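You operate a simulated robot arm through the tools that you are given. There is no shell and no other tool. Be economical: measure what you need, move in short steps, check, and stop when the job is done.

Carry out the task below with a simulated two-armed robot. There is one attempt and no reset: what you move stays moved.

Task
Brake the trolley, carry the blue crate aboard and stand the pink-cap bottle in it.
Fine: top deck; fold the trolley side flap down for loading and up again after. Set down upright: what you pick out. Where these are worked on the way, their far stop is far enough and under half their travel is too little: trolley side flap.

It is judged by the outcome, as a careful person would: the job done as asked, and still so three seconds after it is handed in. It fails if anything else is knocked over, pushed out of place, dropped, spilled or broken. A push-on lid holds only when it is set on centred and level and pressed home; a screw cap is set on level and turned clockwise until tight. Flat cloth is picked up by pressing the open fingertips on it (5 to 10 N) and closing them slowly along it; thin cloth reads only 2 to 8 mm in the jaws.

Robot
Two 6-joint arms with two-finger grippers on one trunk, on a base that drives. Base frame: it is fixed to the floor where the robot stands at the start and does not move with it; the origin is under the middle of the robot, x ahead of it, y to its left, z up; the surface under the hand at the start is at about z = 0.55. Lengths are in m, angles in rad, forces in N, time in s.
The left shoulder is at the start at [0.06, 0.143, 0.883], the right one opposite. With the tool pointing down near the work surface each hand reaches from about 0.1 to 0.68 m from the robot's upright axis, wherever it stands, measured 20 degrees to its own side. Places, roughly: gds crate [-0.8, 0.1, 0.9]; hand trolley [0.7, 0.1, 0.4]; top deck of the hand trolley [0.7, 0.2, 0.6]; trolley brake lever [0.4, -0.1, 0.8]; trolley side flap [0.6, 0.4, 0.6]. Payload 2.45 kg a hand.
Tool frame (each hand has its own): the origin (TCP) lies between the finger pads and is the grasp point; the fingertips stand 0.026 m ahead of it; z points along the fingers, y is the line along which they close. Largest opening 0.096 m; the body of the gripper starts 0.069 m behind the TCP.
Orientation is told as [roll, pitch, yaw] about the base's x, y, z axes, in that order, counted from this pose: with the fingers straight down and closing along the base's y, the tool's x points along the base's -x, its y along +y and its z along -z.

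Tools
- The arms move only by the tool step_arm. It takes "left_motion", "right_motion" or both (then of equal length, played together; a hand with none holds still); each is one flat list of numbers, 7 for each row, row after row: the shift along the base's x, y, z in m, then the turn, a rotation vector about the base's x, y, z in rad, then the finger opening in m, from 0 to 0.096. In form: [x, y, z, wx, wy, wz, claw, x, y, z, wx, wy, wz, claw, ...]. A call has 1 to 20 rows; each row is the pose to reach, as a shift and turn from the pose commanded when the call began. Rows are played at 5 a second. More than 0.05 m and 0.15 rad between two rows, or a gripper value outside its range, and nothing of the call is played. A pose out of reach is approached as far as the arm can. The call stops where the force on the tool passes 90 N (or 10 N more than at its start, if that is more) or the arm is blocked; 0.2 s more then pass. The fingers move at their own pace and stop on an object; they squeeze with about 29 N. The grip force told is the motor's: it shows also when the fingers shut on nothing. Time passes only in rows, and 0.2 s behind the last, so rows that repeat a pose let the fingers close. The reply holds the time, the measured pose of the TCP, the force on the tool along the base axes, the opening and the grip force, in the units named above and with some noise, with the torque about the TCP (base axes, N m) and any sound that the robot's microphone picked up, and new pictures: "pictures" is both (left out), scene, wrist or none (wrist: the cameras of the hands that moved).
- Cameras (640 x 400 px; columns grow to the right, rows downward): "scene" is now at [0.0912, 0.0452, 1.4645]; the picture's right is [0.82, -0.57, -0.00], its down [-0.53, -0.77, -0.36] and it looks along [0.20, 0.30, -0.93] (base axes); focal length 214 px, centre (320, 200). "left" rides on the left gripper at [0.082, -0.003, -0.098] in its tool frame; the picture's right is [0.04, 1.00, 0.00], its down [-0.73, 0.03, -0.68] and it looks along [-0.68, 0.03, 0.73] (tool axes); focal length 256 px, centre (320, 200). "right" rides on the right gripper at [0.082, 0.003, -0.098] in its tool frame; the picture's right is [-0.04, 1.00, 0.00], its down [-0.73, -0.03, -0.68] and it looks along [-0.68, -0.03, 0.73] (tool axes); focal length 256 px, centre (320, 200). There is no depth. A picture from a camera that has moved, and an enlarged one, comes with that camera's place and axes in the base frame and with its lens.
- slide_trunk(by): slides the trunk up (or, below 0, down) by that many m; the arms and the scene camera ride with it, the base frame stays. It gives what a move gives, with no picture.
- base_move(legs): drives the robot by 1 to 6 legs, each [ahead, turn to the left] in m and rad, along the robot's own axes; the way and the turn of a leg run together, so that a leg with both is an arc; at most 1.5 m and 3.142 rad a leg. The arms and the cameras ride along, it lands a little off, and it stops where it bumps. It gives what a move gives, and a new picture of the scene camera.
- turn_head(pan, tilt): turns the head with the scene camera to pan (to the left, within 1.501 rad either way) and tilt (down, from -0.506 to 1.204), counted from straight ahead of the robot. It gives what a move gives, and a new picture of the scene camera.
- close_up(camera, box): a new picture of the part [left, top, right, bottom] of that camera's present view, enlarged. The clock stands still meanwhile.
- hand_in(): hands the job in; it is judged then, once.

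Go step by step. Nothing tells you exact positions but the pictures and the camera data: compare them with the known pose of the tool, close in by small moves and look again before you grip or let go. The budget is 120 turns and 260 pictures, counting those below and the enlarged ones. Unless the task says otherwise, let go and move clear before handing in.

The tools are called after "Request:" as a command line: name --argument value ..., lists and objects as JSON in quotes. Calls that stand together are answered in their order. step_arm: Moves the arms, as the interface text tells. Its arguments: {"type":"object","properties":{"left_motion":{"type":"array"},"right_motion":{"type":"array"},"pictures":{"type":"string","enum":["both","scene","wrist","none"]}},"required":[]} The other tools are called the same way: slide_trunk (by) slides the trunk up or down; base_move (legs) drives the base; turn_head (pan, tilt) turns the head that bears the scene camera; close_up (camera, box) takes an enlarged picture of a part of a camera's view; hand_in () hands the job in.

At the start:

```text
t: 0.0
left_eef_pos: [0.2728, 0.3996, 1.1893]
left_ee_rot: [0.0, -0.001, -0.002]
left_ft_force: [-0.7, -0.4, -1.2]
left_torque: [-0.01, 0.01, 0.01]
left_grip_width: 0.0959
left_finger_force: 0.1
right_eef_pos: [0.5077, 0.0629, 1.1548]
right_ee_rot: [0.009, 0.0, -0.032]
right_ft_force: [0.4, 0.0, -0.1]
right_torque: [0.01, 0.04, 0.0]
right_grip_width: 0.096
right_finger_force: 0.0
trunk travel left (down, up): [-0.508, 0.082]
robot x, y, heading: [0.0001, 0.0014, -0.002]
head pan, tilt: [0.97, 1.201]
```

scene: 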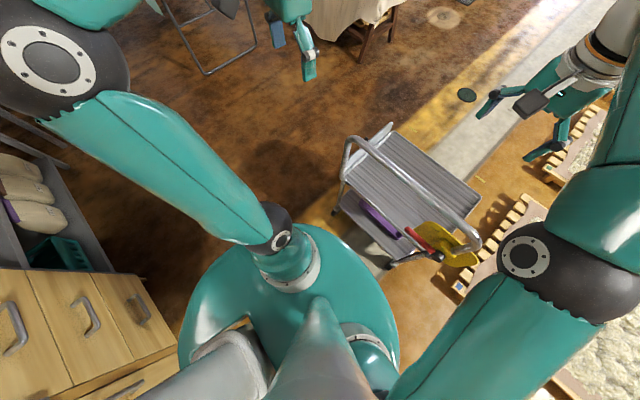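
right: 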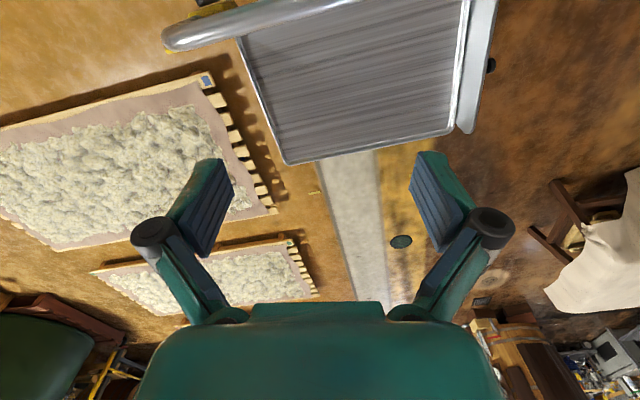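
left: 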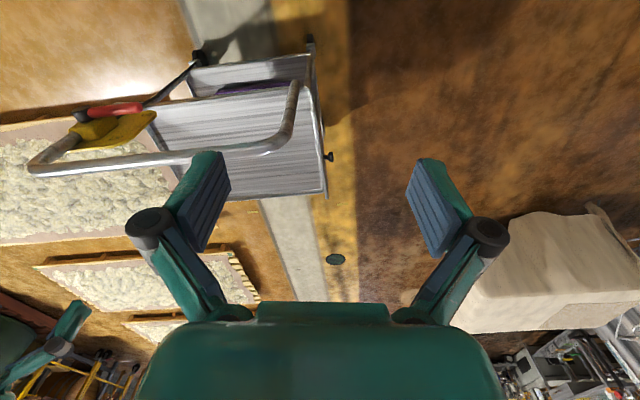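

I see the trolley ahead with a red brake lever and a handle; the crate is said to be behind me. I'll look around with the head first.

Request:
turn_head --pan 0.3 --tilt 0.9

Request:
turn_head --pan 1.5 --tilt 0.5

Request:
turn_head --pan -1.5 --tilt 0.5

```text
t: 1.1
left_eef_pos: [0.2737, 0.3989, 1.1901]
left_ee_rot: [0.001, 0.0, -0.001]
left_ft_force: [0.1, 0.8, -1.2]
left_torque: [-0.02, -0.01, 0.01]
left_grip_width: 0.0958
left_finger_force: 0.1
right_eef_pos: [0.5094, 0.0614, 1.1546]
right_ee_rot: [0.011, 0.003, -0.037]
right_ft_force: [0.3, 0.0, -0.2]
right_torque: [0.02, 0.02, -0.02]
right_grip_width: 0.0959
right_finger_force: 0.0
trunk travel left (down, up): [-0.508, 0.082]
robot x, y, heading: [-0.0014, 0.0001, 0.0]
head pan, tilt: [0.3, 0.901]
camera scene: at [0.1318, 0.0213, 1.4844], right [0.3, -0.95, 0.0], down [-0.75, -0.23, -0.62], along [0.59, 0.18, -0.78], focal length 214 px, centre (320, 200)
```

scene: 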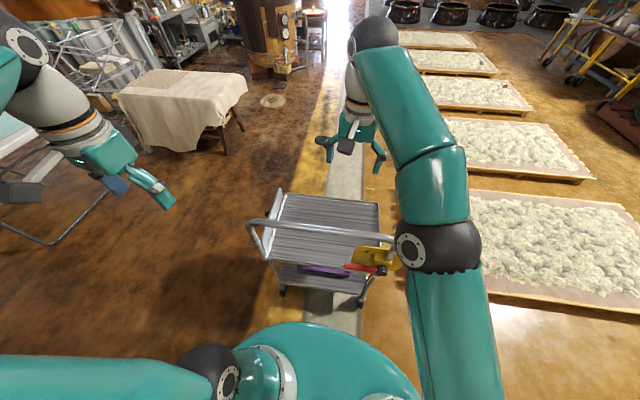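

```text
t: 2.5
left_eef_pos: [0.2734, 0.3982, 1.1913]
left_ee_rot: [0.001, -0.002, -0.002]
left_ft_force: [0.0, 0.8, -0.7]
left_torque: [0.01, -0.02, -0.02]
left_grip_width: 0.0957
left_finger_force: 0.0
right_eef_pos: [0.5084, 0.0606, 1.1544]
right_ee_rot: [0.011, 0.002, -0.037]
right_ft_force: [0.5, 0.2, 0.2]
right_torque: [0.0, 0.01, 0.01]
right_grip_width: 0.0958
right_finger_force: 0.0
trunk travel left (down, up): [-0.508, 0.082]
robot x, y, heading: [-0.0018, 0.0035, -0.004]
head pan, tilt: [1.499, 0.499]
camera scene: at [0.0663, 0.0897, 1.5182], right [1.0, -0.07, 0.0], down [-0.04, -0.48, -0.88], along [0.06, 0.88, -0.48], focal length 214 px, centre (320, 200)
```

scene: 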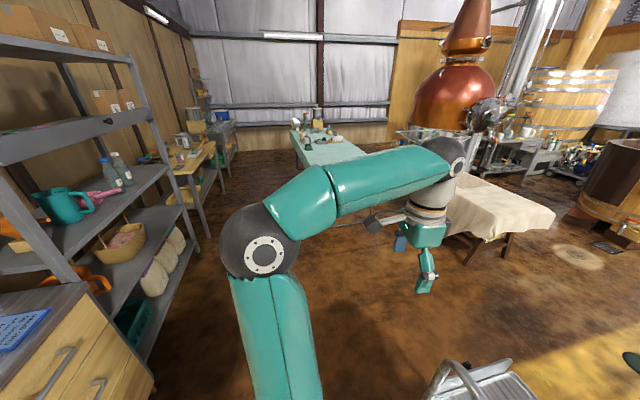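

```text
t: 5.0
left_eef_pos: [0.2734, 0.3989, 1.1903]
left_ee_rot: [-0.001, 0.001, -0.001]
left_ft_force: [-0.1, -0.1, 0.3]
left_torque: [-0.01, -0.03, 0.0]
left_grip_width: 0.0961
left_finger_force: 0.0
right_eef_pos: [0.5079, 0.0619, 1.1543]
right_ee_rot: [0.008, 0.0, -0.038]
right_ft_force: [-0.2, -0.4, -0.1]
right_torque: [-0.01, 0.02, -0.02]
right_grip_width: 0.0961
right_finger_force: 0.0
trunk travel left (down, up): [-0.508, 0.082]
robot x, y, heading: [0.0, -0.0034, 0.002]
head pan, tilt: [-1.499, 0.499]
camera scene: at [0.0662, -0.0918, 1.5183], right [-1.0, -0.07, 0.0], down [-0.03, 0.48, -0.88], along [0.06, -0.88, -0.48], focal length 214 px, centre (320, 200)
```

scene: 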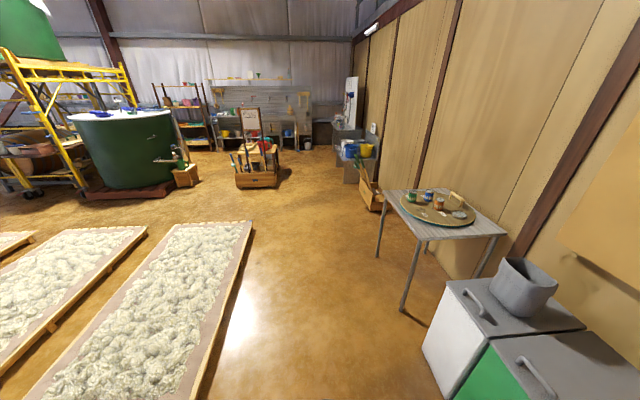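

The crate is behind; I'll first look at the trolley in close-up to work the brake.

Request:
turn_head --pan 0.3 --tilt 1.0

Request:
close_up --camera "scene" --box '[220, 130, 420, 300]'

Request:
close_up --camera "left" --box '[20, 0, 350, 220]'

```text
t: 6.8
left_eef_pos: [0.2734, 0.3983, 1.1901]
left_ee_rot: [0.0, 0.001, -0.001]
left_ft_force: [-0.2, -0.3, -1.8]
left_torque: [0.0, 0.0, -0.04]
left_grip_width: 0.096
left_finger_force: 0.0
right_eef_pos: [0.5092, 0.0594, 1.1551]
right_ee_rot: [0.009, 0.001, -0.039]
right_ft_force: [0.2, -0.2, 0.3]
right_torque: [0.0, 0.01, 0.03]
right_grip_width: 0.0965
right_finger_force: 0.0
trunk travel left (down, up): [-0.508, 0.082]
robot x, y, heading: [0.0024, -0.0009, -0.004]
head pan, tilt: [0.3, 1.0]
camera scene: at [0.1262, 0.0195, 1.4772], right [0.3, -0.96, 0.0], down [-0.8, -0.25, -0.54], along [0.52, 0.16, -0.84], focal length 214 px, centre (320, 200)
```

scene: 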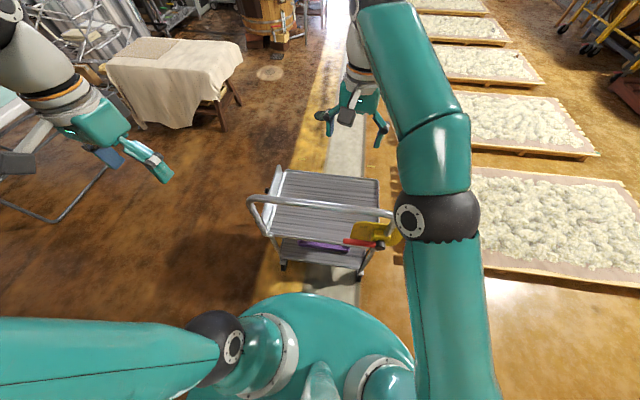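

```text
2.35 times, centred on (320, 215) of scene
camera zoom: at [0.1262, 0.0195, 1.4772], right [0.3, -0.96, 0.0], down [-0.8, -0.25, -0.54], along [0.52, 0.16, -0.84], focal length 505 px, centre (320, 165)
```

zoom: 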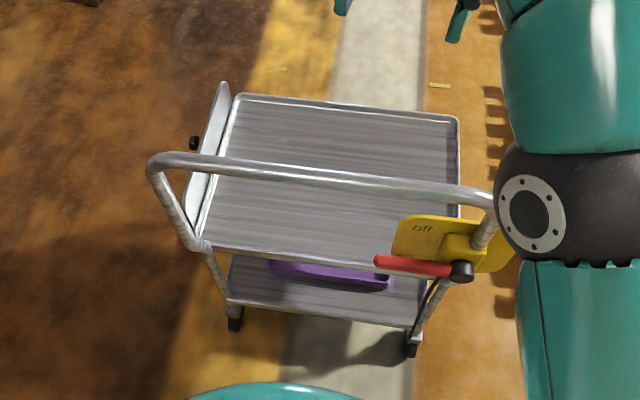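

```text
1.82 times, centred on (185, 110) of left
camera zoom: at [0.1925, 0.3956, 1.2886], right [-0.04, 1.0, 0.0], down [0.73, 0.03, 0.68], along [0.68, 0.03, -0.73], focal length 465 px, centre (566, 364)
```

zoom: 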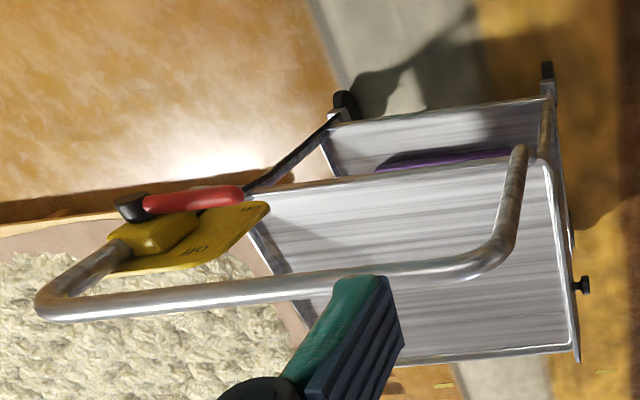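

The lever lies in front of the yellow plate, which has on/off labels; I zoom in on it.

Request:
close_up --camera "scene" --box '[330, 205, 400, 250]'

Request:
close_up --camera "left" --box '[60, 80, 180, 155]'

```text
8.89 times, centred on (365, 228) of scene
camera zoom: at [0.1262, 0.0195, 1.4772], right [0.3, -0.96, 0.0], down [-0.8, -0.25, -0.54], along [0.52, 0.16, -0.84], focal length 1906 px, centre (-80, -44)
```

zoom: 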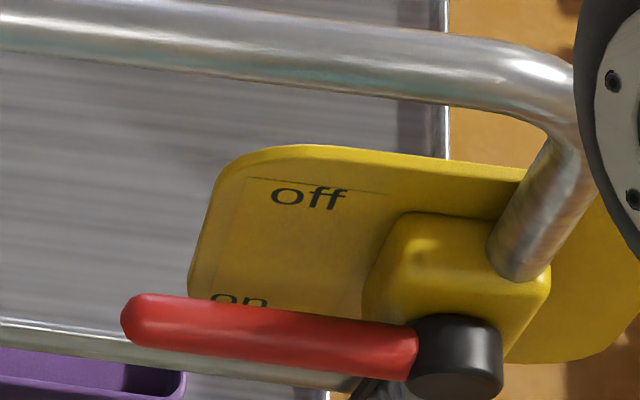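

```text
5.33 times, centred on (120, 118) of left
camera zoom: at [0.1925, 0.3956, 1.2886], right [-0.04, 1.0, 0.0], down [0.73, 0.03, 0.68], along [0.68, 0.03, -0.73], focal length 1365 px, centre (1387, 640)
```

zoom: 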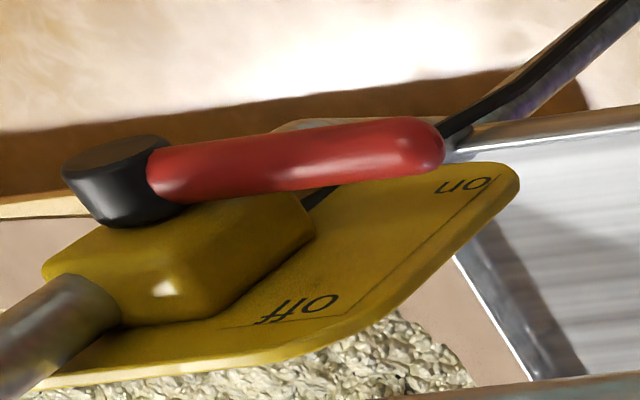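

The lever (red) runs from a hub near (0.45,-0.10,0.76) to a tip near (0.43,0.03,0.76), "on" being lower. I'll bring the closed right hand above it, clear of the push bar (x≈0.487, z≈0.906).

Request:
step_arm --right_motion '[-0.03, -0.02, 0, 0, 0, 0, 0.03, -0.06, -0.04, 0, 0, 0, 0, 0, -0.088, -0.061, 0, 0, 0, 0.03, 0, -0.088, -0.061, -0.045, 0, 0, 0.03, 0, -0.088, -0.061, -0.09, 0, 0, 0.03, 0, -0.088, -0.061, -0.135, 0, 0, 0.03, 0, -0.088, -0.061, -0.18, 0, 0, 0.03, 0, -0.088, -0.061, -0.225, 0, 0, 0.03, 0, -0.088, -0.061, -0.27, 0, 0, 0.03, 0, -0.088, -0.061, -0.31, 0, 0, 0.03, 0]'

```text
t: 9.2
left_eef_pos: [0.2731, 0.3975, 1.1911]
left_ee_rot: [0.003, -0.001, -0.001]
left_ft_force: [0.9, 0.2, -0.6]
left_torque: [0.0, 0.04, 0.01]
left_grip_width: 0.096
left_finger_force: 0.0
right_eef_pos: [0.4368, 0.0076, 0.8599]
right_ee_rot: [0.037, -0.055, -0.007]
right_ft_force: [4.4, -6.3, 38.1]
right_torque: [-0.23, -1.05, 0.08]
right_grip_width: 0.0001
right_finger_force: 28.6
trunk travel left (down, up): [-0.508, 0.082]
robot x, y, heading: [-0.001, 0.0027, -0.002]
head pan, tilt: [0.3, 1.0]
stopped in row 10 (right hand): the force on the tool passed its limit at 101 N (the readings are from after the stop); the commanded pose is now the measured one
camera scene: at [0.1252, 0.0189, 1.4773], right [0.3, -0.96, 0.0], down [-0.8, -0.25, -0.54], along [0.52, 0.16, -0.84], focal length 214 px, centre (320, 200)
camera right: at [0.3512, 0.0071, 0.9537], right [0.04, 1.0, 0.04], down [0.7, -0.06, 0.72], along [0.72, 0.0, -0.7], focal length 256 px, centre (320, 200)
```

scene: 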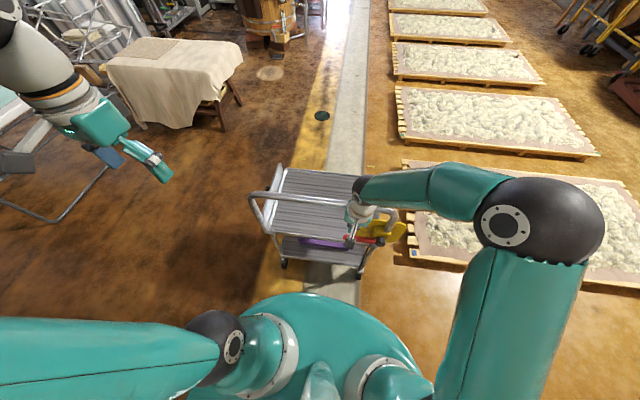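
right: 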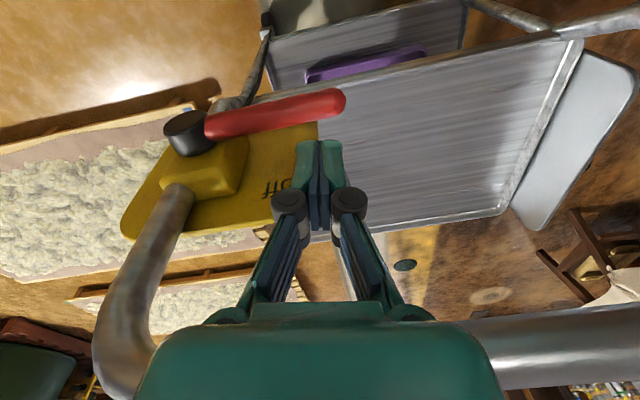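

The wrist bumped lightly on the push bar. I'll lift, back off and tilt the fingers forward so the wrist stays on my side of the bar.

Request:
step_arm --right_motion '[-0.01, -0.007, 0.045, 0, 0, 0, 0, -0.05, -0.007, 0.045, 0, -0.14, 0, 0, -0.08, -0.007, 0.045, 0, -0.28, 0, 0, -0.08, -0.007, 0.045, 0, -0.42, 0, 0, -0.08, -0.007, 0.045, 0, -0.56, 0, 0, -0.06, -0.007, 0.01, 0, -0.6, 0, 0, -0.045, -0.007, -0.03, 0, -0.6, 0, 0, -0.04, -0.007, -0.04, 0, -0.6, 0, 0]'

```text
t: 10.9
left_eef_pos: [0.2736, 0.3979, 1.1903]
left_ee_rot: [0.001, 0.0, -0.002]
left_ft_force: [0.7, -0.2, -0.1]
left_torque: [0.0, 0.01, 0.01]
left_grip_width: 0.0958
left_finger_force: 0.1
right_eef_pos: [0.3933, 0.0004, 0.815]
right_ee_rot: [0.033, -0.64, -0.005]
right_ft_force: [0.1, 0.2, -0.3]
right_torque: [0.02, 0.02, -0.02]
right_grip_width: 0.0
right_finger_force: 28.0
trunk travel left (down, up): [-0.508, 0.082]
robot x, y, heading: [0.0002, 0.002, -0.002]
head pan, tilt: [0.3, 1.0]
camera scene: at [0.1263, 0.0195, 1.4771], right [0.3, -0.96, 0.0], down [-0.8, -0.25, -0.54], along [0.52, 0.16, -0.84], focal length 214 px, centre (320, 200)
camera right: at [0.2705, 0.0005, 0.8443], right [0.02, 1.0, 0.05], down [0.18, -0.05, 0.98], along [0.98, -0.01, -0.18], focal length 256 px, centre (320, 200)
```

scene: 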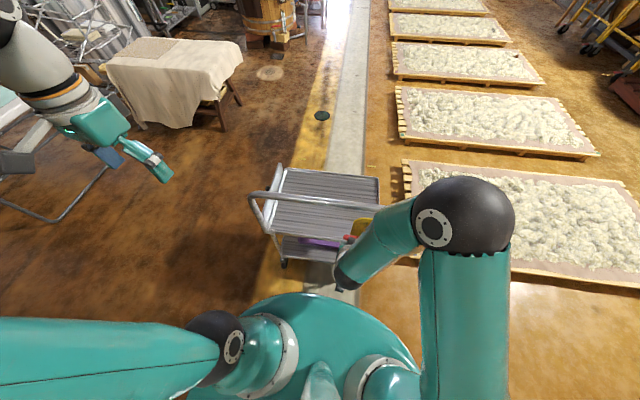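
right: 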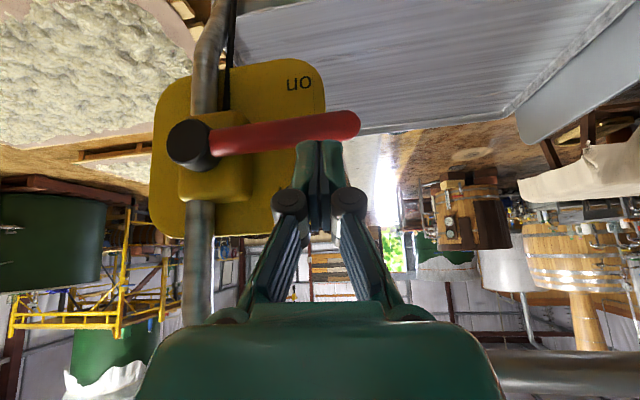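

Clear view: the lever is nearly level, "on" is below it. I move the fingertips over the lever and press down.

Request:
step_arm --right_motion '[0.026, 0, 0, 0, 0, 0, 0, 0.026, 0, -0.012, 0, 0, 0, 0, 0.026, 0, -0.024, 0, 0, 0, 0, 0.026, -0.002, -0.036, 0, 0, 0, 0, 0.026, -0.004, -0.048, 0, 0, 0, 0, 0.026, -0.008, -0.06, 0, 0, 0, 0, 0.026, -0.012, -0.072, 0, 0, 0, 0, 0.026, -0.016, -0.084, 0, 0, 0, 0, 0.026, -0.02, -0.096, 0, 0, 0, 0]'

```text
t: 12.9
left_eef_pos: [0.2724, 0.3981, 1.1901]
left_ee_rot: [-0.001, -0.001, -0.001]
left_ft_force: [0.5, -1.6, -1.1]
left_torque: [0.01, 0.0, -0.01]
left_grip_width: 0.096
left_finger_force: 0.3
right_eef_pos: [0.4202, -0.0197, 0.7183]
right_ee_rot: [0.033, -0.64, -0.006]
right_ft_force: [0.0, -0.8, -0.1]
right_torque: [0.01, 0.0, -0.01]
right_grip_width: 0.0001
right_finger_force: 28.1
trunk travel left (down, up): [-0.508, 0.082]
robot x, y, heading: [-0.0015, 0.0001, 0.002]
head pan, tilt: [0.3, 1.0]
camera scene: at [0.1262, 0.0194, 1.4771], right [0.3, -0.96, 0.0], down [-0.8, -0.25, -0.54], along [0.52, 0.16, -0.84], focal length 214 px, centre (320, 200)
camera right: at [0.2952, -0.0194, 0.7485], right [0.02, 1.0, 0.05], down [0.18, -0.05, 0.98], along [0.98, -0.01, -0.18], focal length 256 px, centre (320, 200)
```

scene: 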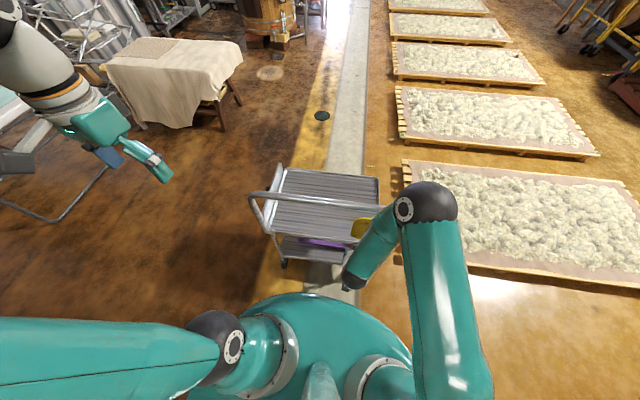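
right: 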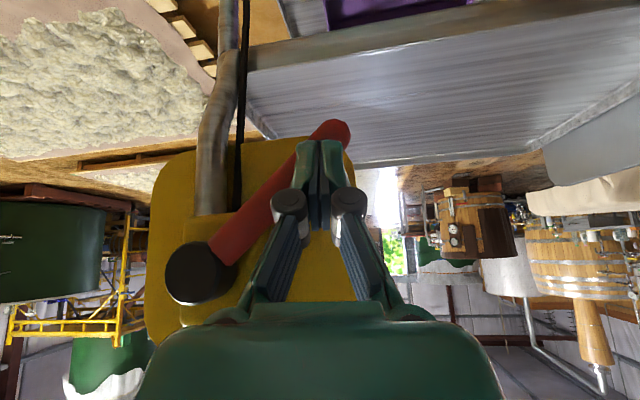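

The lever has swung down and covers "on". I press a little further to check for the stop.

Request:
step_arm --right_motion '[0, -0.003, -0.008, 0, 0, 0, 0, 0, -0.007, -0.016, 0, 0, 0, 0, 0, -0.011, -0.024, 0, 0, 0, 0, 0, -0.015, -0.032, 0, 0, 0, 0]' --pictures "wrist"

```text
t: 13.9
left_eef_pos: [0.2725, 0.3979, 1.192]
left_ee_rot: [-0.002, 0.001, -0.001]
left_ft_force: [-1.4, -0.5, 0.3]
left_torque: [0.01, 0.01, -0.05]
left_grip_width: 0.0959
left_finger_force: 0.1
right_eef_pos: [0.4187, -0.0348, 0.688]
right_ee_rot: [0.034, -0.641, -0.007]
right_ft_force: [-1.3, 1.0, 1.0]
right_torque: [0.02, -0.02, 0.01]
right_grip_width: 0.0001
right_finger_force: 29.0
trunk travel left (down, up): [-0.508, 0.082]
robot x, y, heading: [0.0014, 0.0022, -0.005]
head pan, tilt: [0.3, 1.0]
camera right: at [0.2964, -0.0348, 0.7175], right [0.02, 1.0, 0.05], down [0.18, -0.05, 0.98], along [0.98, -0.01, -0.18], focal length 256 px, centre (320, 200)
```

right: 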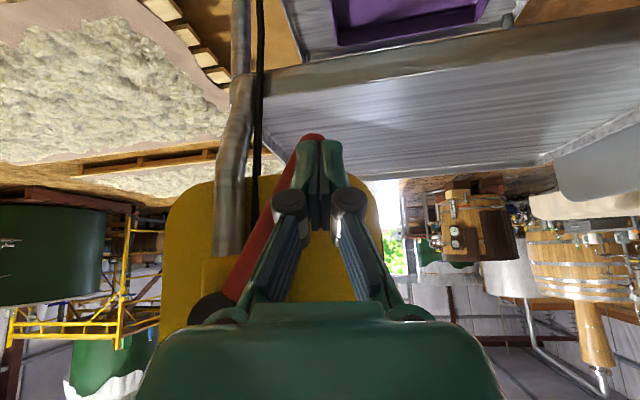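

The lever keeps moving freely; I back away to see where it stands relative to the labels.

Request:
step_arm --right_motion '[-0.04, 0.01, 0.01, 0, 0, 0, 0, -0.07, 0.03, 0.05, 0, 0, 0, 0, -0.07, 0.06, 0.09, 0, 0, 0, 0, -0.07, 0.09, 0.12, 0, 0, 0, 0]' --pictures "wrist"

```text
refused: row 2 steps farther than a row can; nothing moved
```

Request:
step_arm --right_motion '[-0.04, 0.01, 0.01, 0, 0, 0, 0, -0.07, 0.03, 0.04, 0, 0, 0, 0, -0.07, 0.05, 0.08, 0, 0, 0, 0, -0.07, 0.08, 0.11, 0, 0, 0, 0]' --pictures "wrist"

```text
t: 14.9
left_eef_pos: [0.2725, 0.3986, 1.1927]
left_ee_rot: [-0.001, 0.0, -0.001]
left_ft_force: [0.7, 0.9, -0.4]
left_torque: [-0.06, -0.03, 0.05]
left_grip_width: 0.0961
left_finger_force: 0.1
right_eef_pos: [0.3786, -0.0237, 0.7706]
right_ee_rot: [0.017, -0.565, -0.197]
right_ft_force: [-0.1, 0.1, 0.4]
right_torque: [-0.01, 0.0, -0.02]
right_grip_width: 0.0
right_finger_force: 28.1
right hand out of reach, approached as far as the arm can: row 1, 2, 3
trunk travel left (down, up): [-0.508, 0.082]
robot x, y, heading: [0.0003, -0.0038, -0.001]
head pan, tilt: [0.3, 1.0]
stopped in row 4 (right hand): the arm was blocked; the commanded pose is now the measured one
camera right: at [0.2607, 0.0016, 0.8083], right [0.22, 0.97, 0.04], down [0.24, -0.09, 0.97], along [0.94, -0.2, -0.26], focal length 256 px, centre (320, 200)
```

right: 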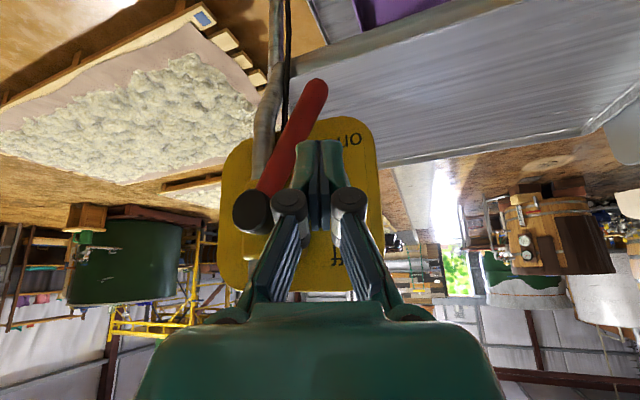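

The lever is well down, past level with no stop felt yet; I'll push it sideways/down until it meets its stop.

Request:
step_arm --right_motion '[0.02, 0.03, 0, 0, 0, 0.1, 0, 0.04, 0.045, -0.03, 0, 0, 0.19, 0, 0.044, 0.045, -0.07, 0, 0, 0.19, 0, 0.044, 0.045, -0.085, 0, 0, 0.19, 0, 0.044, 0.03, -0.09, 0, 0, 0.19, 0, 0.044, 0.015, -0.095, 0, 0, 0.19, 0, 0.044, 0.0, -0.1, 0, 0, 0.19, 0, 0.044, -0.015, -0.105, 0, 0, 0.19, 0]' --pictures "wrist"

```text
t: 16.7
left_eef_pos: [0.2733, 0.3967, 1.1916]
left_ee_rot: [0.001, 0.0, -0.001]
left_ft_force: [0.1, -1.9, -0.5]
left_torque: [0.08, 0.01, 0.02]
left_grip_width: 0.0959
left_finger_force: 0.1
right_eef_pos: [0.4211, -0.0401, 0.6607]
right_ee_rot: [0.017, -0.558, -0.011]
right_ft_force: [-8.6, 3.8, -1.5]
right_torque: [0.15, 0.69, 0.17]
right_grip_width: 0.0061
right_finger_force: 28.1
trunk travel left (down, up): [-0.508, 0.082]
robot x, y, heading: [-0.0003, -0.0018, 0.003]
head pan, tilt: [0.3, 1.0]
camera right: at [0.3012, -0.0371, 0.7008], right [0.04, 1.0, 0.04], down [0.26, -0.04, 0.96], along [0.96, -0.02, -0.26], focal length 256 px, centre (320, 200)
```

right: 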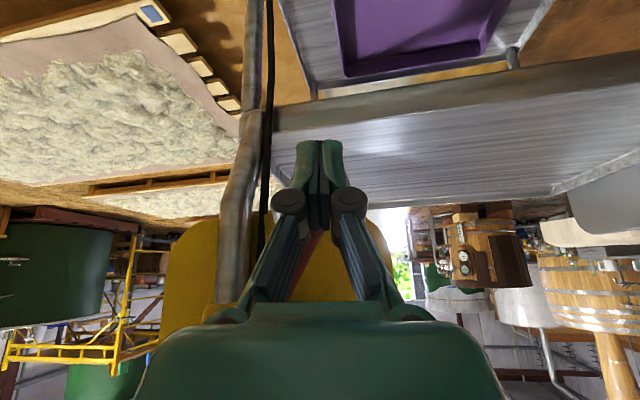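

The fingers seem to be touching the lever end-on; I retreat and look.

Request:
step_arm --right_motion '[-0.025, 0.0, 0.0, 0, 0, 0, 0, -0.03, 0.03, 0.01, 0, 0, 0, 0, -0.03, 0.07, 0.03, 0, 0, 0, 0, -0.03, 0.11, 0.05, 0, 0, 0, 0, -0.03, 0.15, 0.05, 0, 0, 0, 0]' --pictures "both"

Request:
close_up --camera "scene" --box '[330, 195, 410, 255]'

```text
t: 17.8
left_eef_pos: [0.272, 0.3988, 1.1926]
left_ee_rot: [0.0, -0.001, -0.001]
left_ft_force: [0.4, 0.6, 0.4]
left_torque: [0.0, -0.01, -0.07]
left_grip_width: 0.0962
left_finger_force: 0.1
right_eef_pos: [0.4172, 0.0124, 0.6894]
right_ee_rot: [0.009, -0.493, -0.19]
right_ft_force: [-0.3, 0.2, 0.1]
right_torque: [0.02, -0.01, 0.01]
right_grip_width: 0.0
right_finger_force: 28.8
trunk travel left (down, up): [-0.508, 0.082]
robot x, y, heading: [0.0008, 0.003, 0.0]
head pan, tilt: [0.3, 1.0]
stopped in row 5 (right hand): the arm was blocked; the commanded pose is now the measured one
camera scene: at [0.1259, 0.0197, 1.4783], right [0.3, -0.96, 0.0], down [-0.8, -0.25, -0.54], along [0.52, 0.16, -0.84], focal length 214 px, centre (320, 200)
camera right: at [0.3022, 0.0368, 0.7364], right [0.22, 0.98, 0.03], down [0.31, -0.1, 0.95], along [0.92, -0.2, -0.32], focal length 256 px, centre (320, 200)
```

scene: 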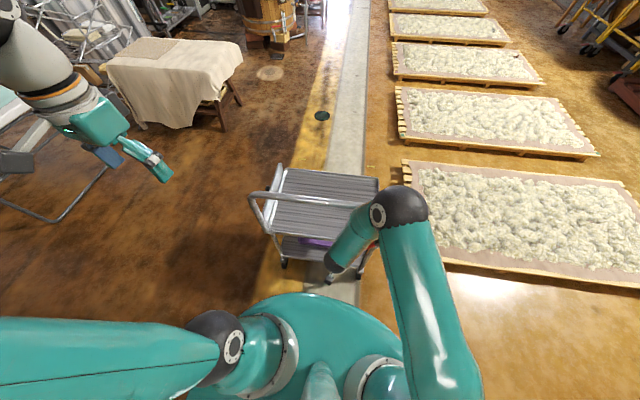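
right: 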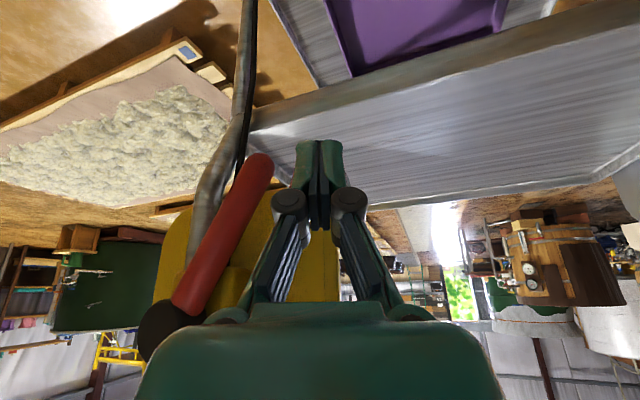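

```text
6.67 times, centred on (370, 225) of scene
camera zoom: at [0.1259, 0.0197, 1.4783], right [0.3, -0.96, 0.0], down [-0.8, -0.25, -0.54], along [0.52, 0.16, -0.84], focal length 1430 px, centre (-13, 33)
```

zoom: 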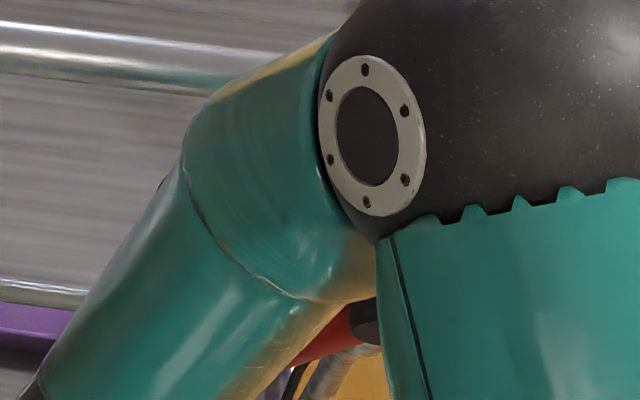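

The lever is at roughly 60° down; I test for the stop by pushing it sideways with the fingers further forward.

Request:
step_arm --right_motion '[0.01, 0.0, 0.01, 0, 0, 0.1, 0, 0.024, 0.0, 0.01, 0, 0, 0.19, 0, 0.024, -0.01, 0.01, 0, 0, 0.19, 0, 0.024, -0.02, 0.01, 0, 0, 0.19, 0, 0.024, -0.03, 0.008, 0, 0, 0.19, 0, 0.024, -0.04, 0.005, 0, 0, 0.19, 0, 0.024, -0.05, 0.0, 0, 0, 0.19, 0, 0.024, -0.06, -0.005, 0, 0, 0.19, 0]' --pictures "wrist"

```text
t: 19.6
left_eef_pos: [0.2688, 0.3995, 1.1934]
left_ee_rot: [0.002, -0.004, -0.002]
left_ft_force: [0.1, -0.5, 0.1]
left_torque: [0.05, 0.04, 0.02]
left_grip_width: 0.096
left_finger_force: 0.0
right_eef_pos: [0.4408, -0.028, 0.6933]
right_ee_rot: [0.026, -0.513, 0.046]
right_ft_force: [-19.4, 39.8, 32.4]
right_torque: [0.5, 0.13, 0.15]
right_grip_width: 0.0
right_finger_force: 28.8
trunk travel left (down, up): [-0.508, 0.082]
robot x, y, heading: [0.0008, -0.0005, -0.001]
head pan, tilt: [0.3, 1.0]
stopped in row 8 (right hand): the force on the tool passed its limit at 96 N (the readings are from after the stop); the commanded pose is now the measured one
camera right: at [0.3228, -0.0343, 0.7377], right [-0.03, 1.0, 0.04], down [0.31, -0.03, 0.95], along [0.95, 0.04, -0.31], focal length 256 px, centre (320, 200)
```

right: 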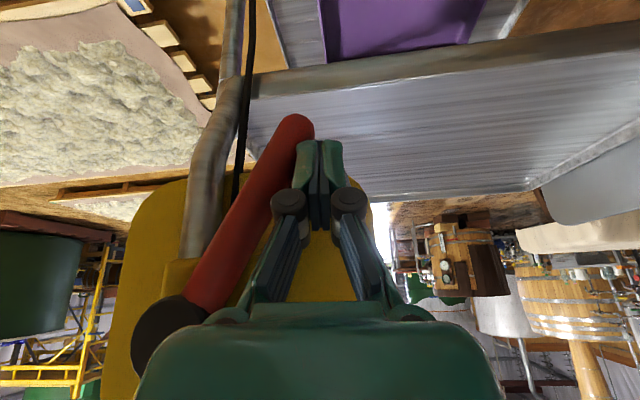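

The lever met a firm stop, so the brake is on. I retract the right arm up and out and look at the flap with the left hand camera.

Request:
step_arm --right_motion '[0, 0.03, 0.01, 0, 0, 0, 0, -0.02, 0.03, 0.05, 0, 0, 0, 0, -0.03, 0.03, 0.09, 0, 0, 0, 0, -0.04, 0.02, 0.135, 0, 0, 0, 0, -0.05, 0.0, 0.18, 0, 0, 0, 0, -0.05, -0.03, 0.22, 0, 0, 0, 0, -0.05, -0.06, 0.26, 0, 0.1, 0, 0, -0.05, -0.1, 0.29, 0, 0.2, 0, 0, -0.05, -0.14, 0.32, 0, 0.3, 0, 0, -0.05, -0.18, 0.35, 0, 0.4, 0, 0, -0.05, -0.22, 0.35, 0, 0.45, 0, 0, -0.05, -0.26, 0.35, 0, 0.5, 0, 0]' --left_motion '[0.03, 0, -0.02, 0, 0, 0, 0.096, 0.06, 0, -0.04, 0, 0, 0, 0.096, 0.09, 0, -0.06, 0, 0, 0, 0.096, 0.12, 0, -0.08, 0, 0, 0, 0.096, 0.12, 0.02, -0.1, 0, 0, 0, 0.096, 0.12, 0.04, -0.1, 0, 0, 0, 0.096, 0.12, 0.04, -0.1, 0, 0, 0, 0.096, 0.12, 0.04, -0.1, 0, 0, 0, 0.096, 0.12, 0.04, -0.1, 0, 0, 0, 0.096, 0.12, 0.04, -0.1, 0, 0, 0, 0.096, 0.12, 0.04, -0.1, 0, 0, 0, 0.096, 0.12, 0.04, -0.1, 0, 0, 0, 0.096]'

Request:
close_up --camera "scene" --box '[230, 150, 410, 270]'

```text
refused: row 5 steps farther than a row can; nothing moved
```

```text
3.33 times, centred on (320, 210) of scene
camera zoom: at [0.1218, 0.0203, 1.478], right [0.3, -0.96, 0.0], down [-0.8, -0.25, -0.54], along [0.52, 0.16, -0.84], focal length 715 px, centre (320, 167)
```

zoom: 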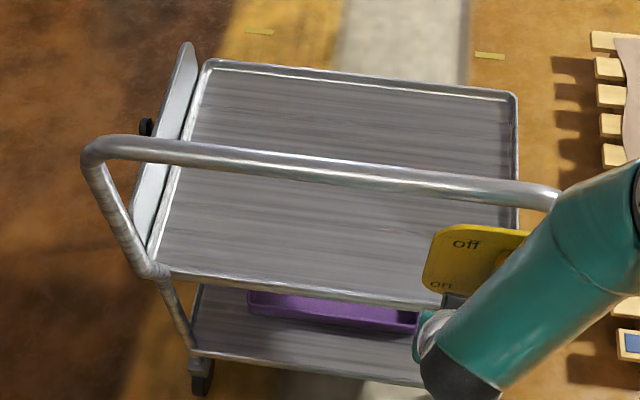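

Retrying the retraction with smaller steps.

Request:
step_arm --right_motion '[0, 0.03, 0.01, 0, 0, 0, 0, -0.02, 0.03, 0.05, 0, 0, 0, 0, -0.03, 0.03, 0.09, 0, 0, 0, 0, -0.04, 0.02, 0.13, 0, 0, 0, 0, -0.05, 0.0, 0.17, 0, 0, 0, 0, -0.05, -0.03, 0.2, 0, 0, 0, 0, -0.05, -0.06, 0.235, 0, 0.1, 0, 0, -0.05, -0.095, 0.265, 0, 0.2, 0, 0, -0.05, -0.13, 0.295, 0, 0.3, 0, 0, -0.05, -0.165, 0.325, 0, 0.4, 0, 0, -0.05, -0.2, 0.345, 0, 0.45, 0, 0, -0.05, -0.24, 0.35, 0, 0.5, 0, 0]' --left_motion '[0.03, 0, -0.02, 0, 0, 0, 0.096, 0.06, 0, -0.04, 0, 0, 0, 0.096, 0.09, 0, -0.06, 0, 0, 0, 0.096, 0.12, 0, -0.08, 0, 0, 0, 0.096, 0.12, 0.02, -0.1, 0, 0, 0, 0.096, 0.12, 0.04, -0.1, 0, 0, 0, 0.096, 0.12, 0.04, -0.1, 0, 0, 0, 0.096, 0.12, 0.04, -0.1, 0, 0, 0, 0.096, 0.12, 0.04, -0.1, 0, 0, 0, 0.096, 0.12, 0.04, -0.1, 0, 0, 0, 0.096, 0.12, 0.04, -0.1, 0, 0, 0, 0.096, 0.12, 0.04, -0.1, 0, 0, 0, 0.096]'

Request:
close_up --camera "scene" --box '[230, 150, 410, 270]'

```text
t: 22.2
left_eef_pos: [0.3919, 0.4406, 1.0935]
left_ee_rot: [0.001, -0.001, 0.001]
left_ft_force: [0.0, -0.5, 1.0]
left_torque: [0.03, 0.0, 0.04]
left_grip_width: 0.096
left_finger_force: 0.0
right_eef_pos: [0.3914, -0.2748, 1.0391]
right_ee_rot: [0.038, -0.009, 0.027]
right_ft_force: [-0.4, 0.6, -0.4]
right_torque: [0.03, 0.03, -0.01]
right_grip_width: 0.0003
right_finger_force: 28.6
trunk travel left (down, up): [-0.508, 0.082]
robot x, y, heading: [-0.0017, 0.0026, -0.005]
head pan, tilt: [0.3, 1.0]
camera scene: at [0.1264, 0.0189, 1.4771], right [0.3, -0.96, 0.0], down [-0.8, -0.25, -0.54], along [0.52, 0.16, -0.84], focal length 214 px, centre (320, 200)
camera right: at [0.3109, -0.2778, 1.1351], right [0.01, 1.0, 0.04], down [0.73, -0.03, 0.68], along [0.68, 0.02, -0.73], focal length 256 px, centre (320, 200)
camera left: at [0.3121, 0.4377, 1.1922], right [-0.04, 1.0, 0.0], down [0.73, 0.03, 0.68], along [0.68, 0.03, -0.73], focal length 256 px, centre (320, 200)
```

scene: 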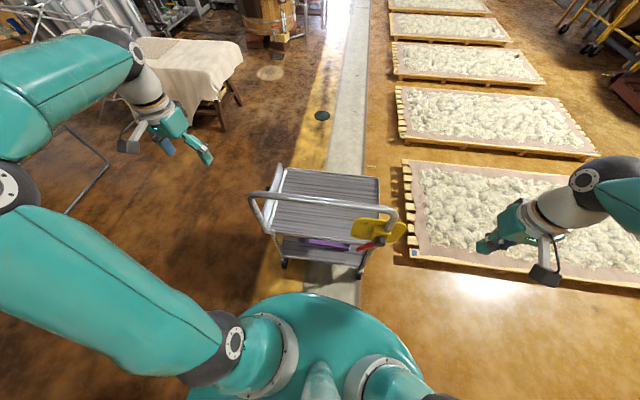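
right: 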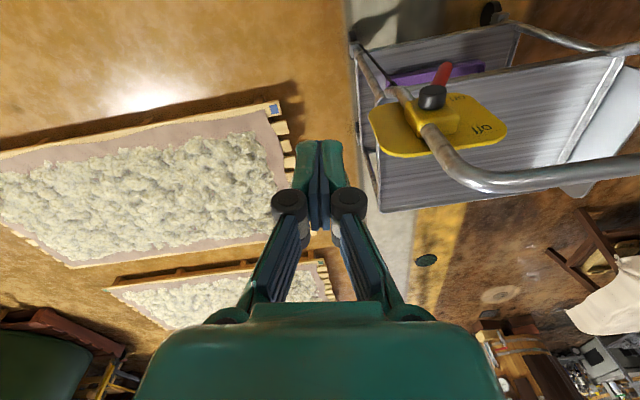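
left: 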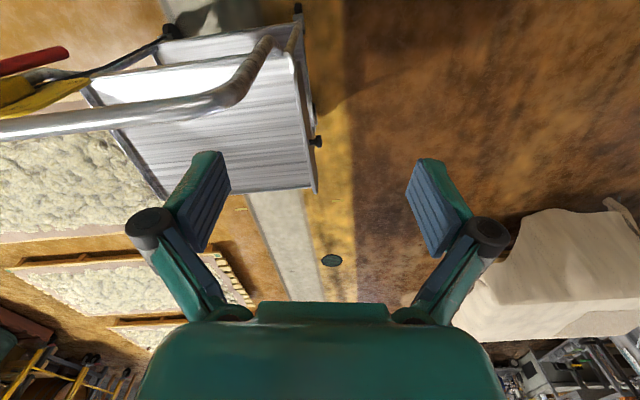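

```text
3.33 times, centred on (320, 210) of scene
camera zoom: at [0.1264, 0.0189, 1.4771], right [0.3, -0.96, 0.0], down [-0.8, -0.25, -0.54], along [0.52, 0.16, -0.84], focal length 715 px, centre (320, 167)
```

zoom: 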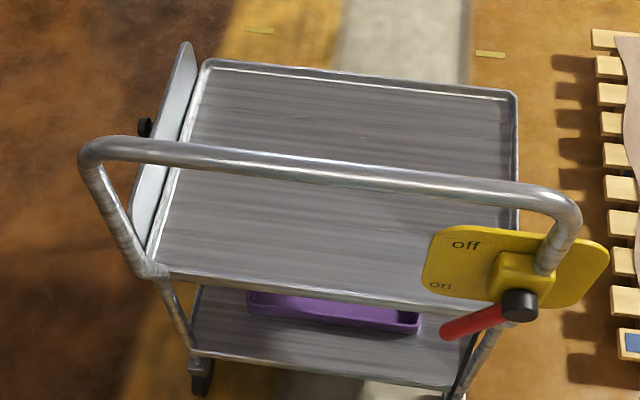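

I zoom in on the flap to measure its shape and the knob.

Request:
close_up --camera "scene" --box '[240, 150, 310, 240]'

Request:
close_up --camera "left" --box '[220, 20, 360, 220]'

```text
4.44 times, centred on (275, 195) of scene
camera zoom: at [0.1264, 0.0189, 1.4771], right [0.3, -0.96, 0.0], down [-0.8, -0.25, -0.54], along [0.52, 0.16, -0.84], focal length 953 px, centre (520, 222)
```

zoom: 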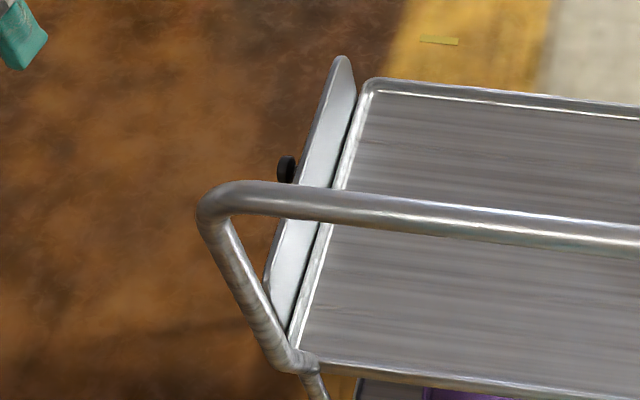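

```text
2.00 times, centred on (290, 120) of left
camera zoom: at [0.3121, 0.4377, 1.1922], right [-0.04, 1.0, 0.0], down [0.73, 0.03, 0.68], along [0.68, 0.03, -0.73], focal length 512 px, centre (380, 360)
```

zoom: 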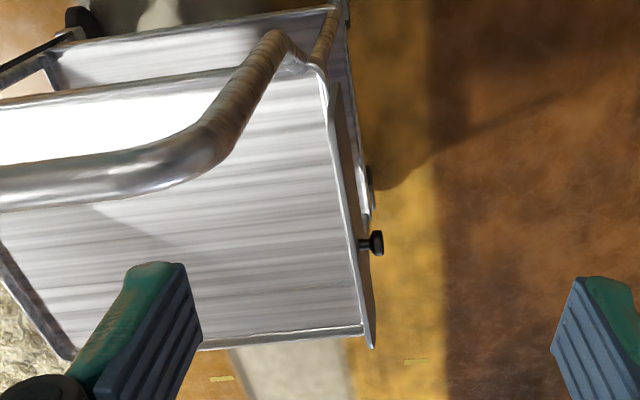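

The flap stands upright on the trolley's left side, knob near (0.64,0.445,0.63); the trolley is yawed about +9°. I'll tuck the left arm and drive round to the trolley's left side.

Request:
step_arm --left_motion '[-0.03, -0.04, 0, 0, 0, 0, 0.096, -0.06, -0.07, 0, 0, 0, 0, 0.096, -0.08, -0.1, 0, 0, 0, 0, 0.096, -0.08, -0.14, 0, 0, 0, 0, 0.096]' --pictures "none"

Request:
base_move --legs '[[0, 1.571], [0.88, 0]]'

```text
t: 23.2
left_eef_pos: [0.3125, 0.2982, 1.0934]
left_ee_rot: [0.0, -0.001, -0.003]
left_ft_force: [-0.1, -1.1, 0.1]
left_torque: [0.03, -0.03, 0.01]
left_grip_width: 0.096
left_finger_force: 0.0
right_eef_pos: [0.3929, -0.2743, 1.0376]
right_ee_rot: [0.037, -0.008, 0.027]
right_ft_force: [0.5, -1.4, -0.3]
right_torque: [0.02, 0.02, 0.01]
right_grip_width: 0.0
right_finger_force: 28.8
trunk travel left (down, up): [-0.508, 0.082]
robot x, y, heading: [-0.0017, -0.0012, -0.002]
head pan, tilt: [0.3, 1.0]
```

```text
t: 27.1
left_eef_pos: [-0.2239, 0.3732, 1.0956]
left_ee_rot: [-0.001, 0.0, 1.355]
left_ft_force: [0.4, 0.3, 0.2]
left_torque: [-0.04, 0.01, 0.01]
left_grip_width: 0.0959
left_finger_force: 0.1
right_eef_pos: [0.3508, 0.3285, 1.0381]
right_ee_rot: [0.035, -0.008, 1.384]
right_ft_force: [-0.1, 0.4, 0.0]
right_torque: [-0.02, -0.04, 0.04]
right_grip_width: 0.0
right_finger_force: 28.5
trunk travel left (down, up): [-0.508, 0.082]
robot x, y, heading: [0.038, -0.0056, 1.369]
head pan, tilt: [0.3, 1.0]
stopped in leg 1: the robot was blocked; the commanded pose is now the measured one
camera scene: at [0.0392, 0.1223, 1.477], right [0.99, 0.1, 0.0], down [0.09, -0.84, -0.54], along [-0.05, 0.54, -0.84], focal length 214 px, centre (320, 200)
```

scene: 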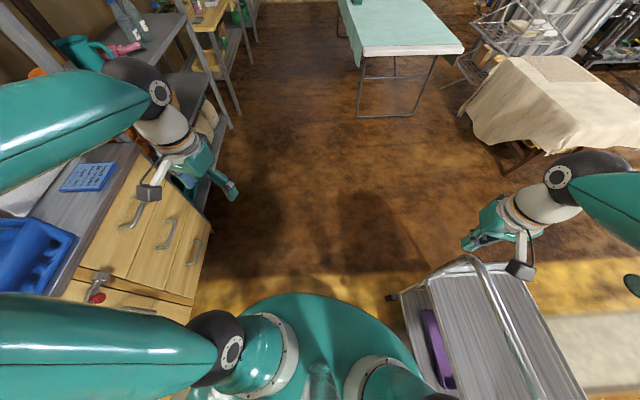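

The turn was blocked near the end and I now see the blue crate on the cabinet at left. I check what the base touches.

Request:
turn_head --pan 0.0 --tilt 1.2

Request:
turn_head --pan 1.2 --tilt 0.9

Request:
turn_head --pan -1.3 --tilt 1.1

```text
t: 27.9
left_eef_pos: [-0.2252, 0.3717, 1.0954]
left_ee_rot: [-0.001, -0.002, 1.356]
left_ft_force: [-0.2, 0.2, 0.6]
left_torque: [-0.01, -0.01, -0.01]
left_grip_width: 0.096
left_finger_force: 0.0
right_eef_pos: [0.3521, 0.3287, 1.0386]
right_ee_rot: [0.038, -0.008, 1.384]
right_ft_force: [0.0, 0.8, -0.2]
right_torque: [0.0, 0.0, 0.04]
right_grip_width: 0.0001
right_finger_force: 28.5
trunk travel left (down, up): [-0.508, 0.082]
robot x, y, heading: [0.036, -0.0096, 1.367]
head pan, tilt: [0.0, 1.201]
camera scene: at [0.0589, 0.1064, 1.4646], right [0.98, -0.2, 0.0], down [-0.18, -0.91, -0.36], along [0.07, 0.36, -0.93], focal length 214 px, centre (320, 200)
```

scene: 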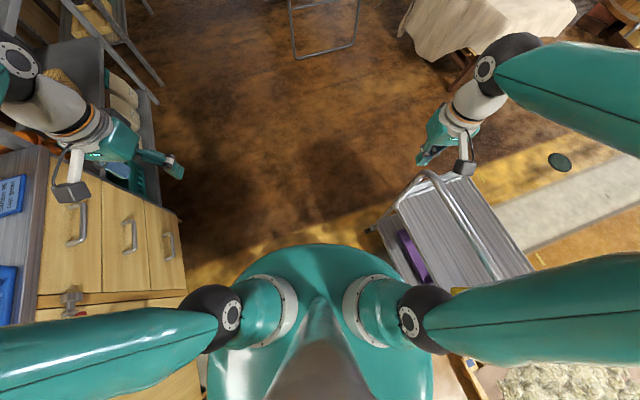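

```text
t: 29.3
left_eef_pos: [-0.2253, 0.3715, 1.0955]
left_ee_rot: [0.0, -0.001, 1.356]
left_ft_force: [-0.2, -0.1, -0.5]
left_torque: [0.0, 0.01, -0.01]
left_grip_width: 0.096
left_finger_force: 0.0
right_eef_pos: [0.352, 0.3277, 1.0403]
right_ee_rot: [0.037, -0.008, 1.383]
right_ft_force: [-0.4, 0.6, -0.1]
right_torque: [0.0, 0.03, 0.03]
right_grip_width: 0.0
right_finger_force: 28.6
trunk travel left (down, up): [-0.508, 0.082]
robot x, y, heading: [0.0368, -0.0082, 1.369]
head pan, tilt: [1.201, 0.901]
camera scene: at [-0.0154, 0.0923, 1.4844], right [0.54, 0.84, 0.0], down [0.66, -0.42, -0.62], along [-0.52, 0.34, -0.78], focal length 214 px, centre (320, 200)
```

scene: 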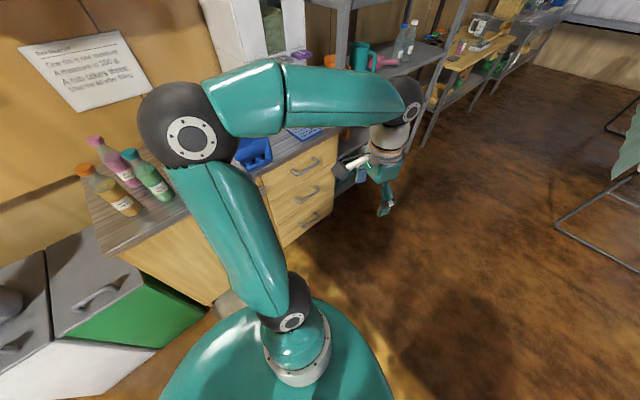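

```text
t: 31.5
left_eef_pos: [-0.2245, 0.3716, 1.0957]
left_ee_rot: [0.001, -0.004, 1.356]
left_ft_force: [0.4, 0.2, 1.1]
left_torque: [0.02, -0.01, 0.01]
left_grip_width: 0.0961
left_finger_force: 0.2
right_eef_pos: [0.3515, 0.3272, 1.0386]
right_ee_rot: [0.037, -0.007, 1.384]
right_ft_force: [-0.4, 0.1, 0.7]
right_torque: [0.01, 0.03, 0.04]
right_grip_width: 0.0
right_finger_force: 28.4
trunk travel left (down, up): [-0.508, 0.082]
robot x, y, heading: [0.0384, -0.0055, 1.372]
head pan, tilt: [-1.3, 1.1]
camera scene: at [0.1111, 0.056, 1.4706], right [0.07, -1.0, 0.0], down [-0.89, -0.06, -0.45], along [0.45, 0.03, -0.89], focal length 214 px, centre (320, 200)
```

scene: 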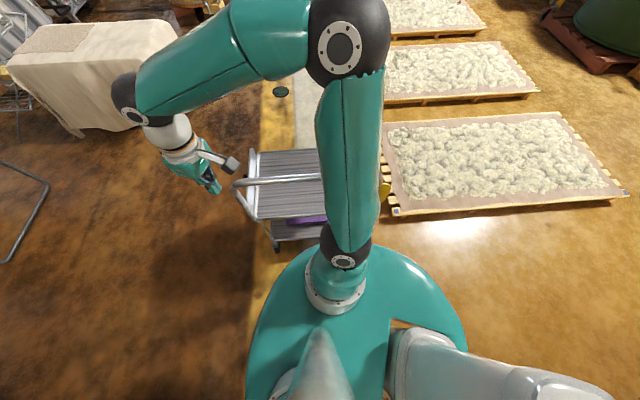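

Bottles with pink, orange and teal caps stand on the counter by a notice. I read the notice and look at the bottles and crate.

Request:
turn_head --pan 1.4 --tilt 0.8

Request:
close_up --camera "scene" --box '[60, 20, 240, 130]'

Request:
close_up --camera "scene" --box '[100, 100, 300, 240]'

```text
t: 33.9
left_eef_pos: [-0.2234, 0.3712, 1.0959]
left_ee_rot: [-0.001, -0.003, 1.356]
left_ft_force: [0.1, 1.0, 0.6]
left_torque: [0.0, 0.05, -0.04]
left_grip_width: 0.0959
left_finger_force: 0.1
right_eef_pos: [0.3524, 0.3284, 1.0388]
right_ee_rot: [0.038, -0.008, 1.383]
right_ft_force: [0.1, -0.9, -0.1]
right_torque: [-0.01, 0.02, 0.04]
right_grip_width: 0.0
right_finger_force: 28.7
trunk travel left (down, up): [-0.508, 0.082]
robot x, y, heading: [0.0385, -0.0051, 1.374]
head pan, tilt: [1.4, 0.799]
camera scene: at [-0.0271, 0.0808, 1.4923], right [0.36, 0.93, 0.0], down [0.67, -0.26, -0.7], along [-0.65, 0.25, -0.72], focal length 214 px, centre (320, 200)
```

scene: 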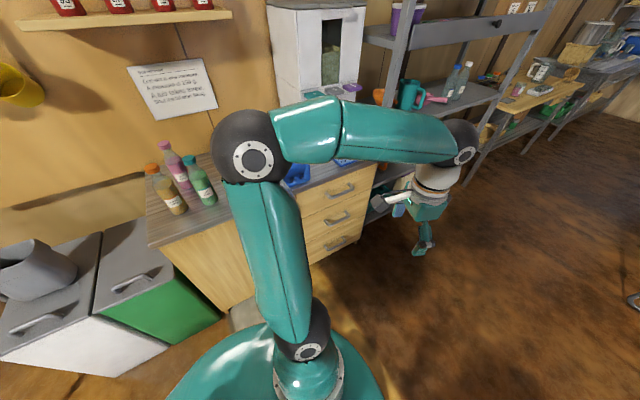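

```text
3.56 times, centred on (150, 75) of scene
camera zoom: at [-0.0271, 0.0808, 1.4923], right [0.36, 0.93, 0.0], down [0.67, -0.26, -0.7], along [-0.65, 0.25, -0.72], focal length 763 px, centre (924, 644)
```

zoom: 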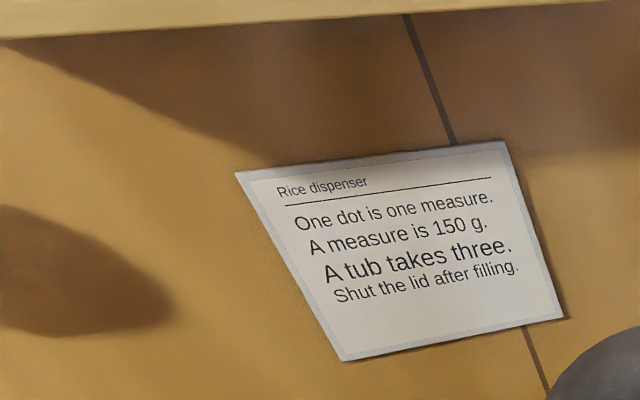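

```text
2.86 times, centred on (200, 170) of scene
camera zoom: at [-0.0271, 0.0808, 1.4923], right [0.36, 0.93, 0.0], down [0.67, -0.26, -0.7], along [-0.65, 0.25, -0.72], focal length 613 px, centre (663, 286)
```

zoom: 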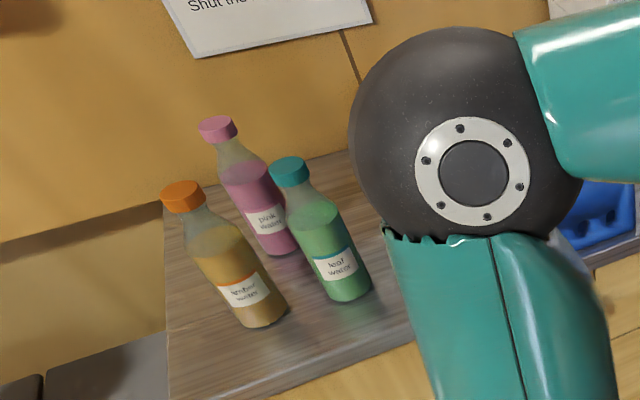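

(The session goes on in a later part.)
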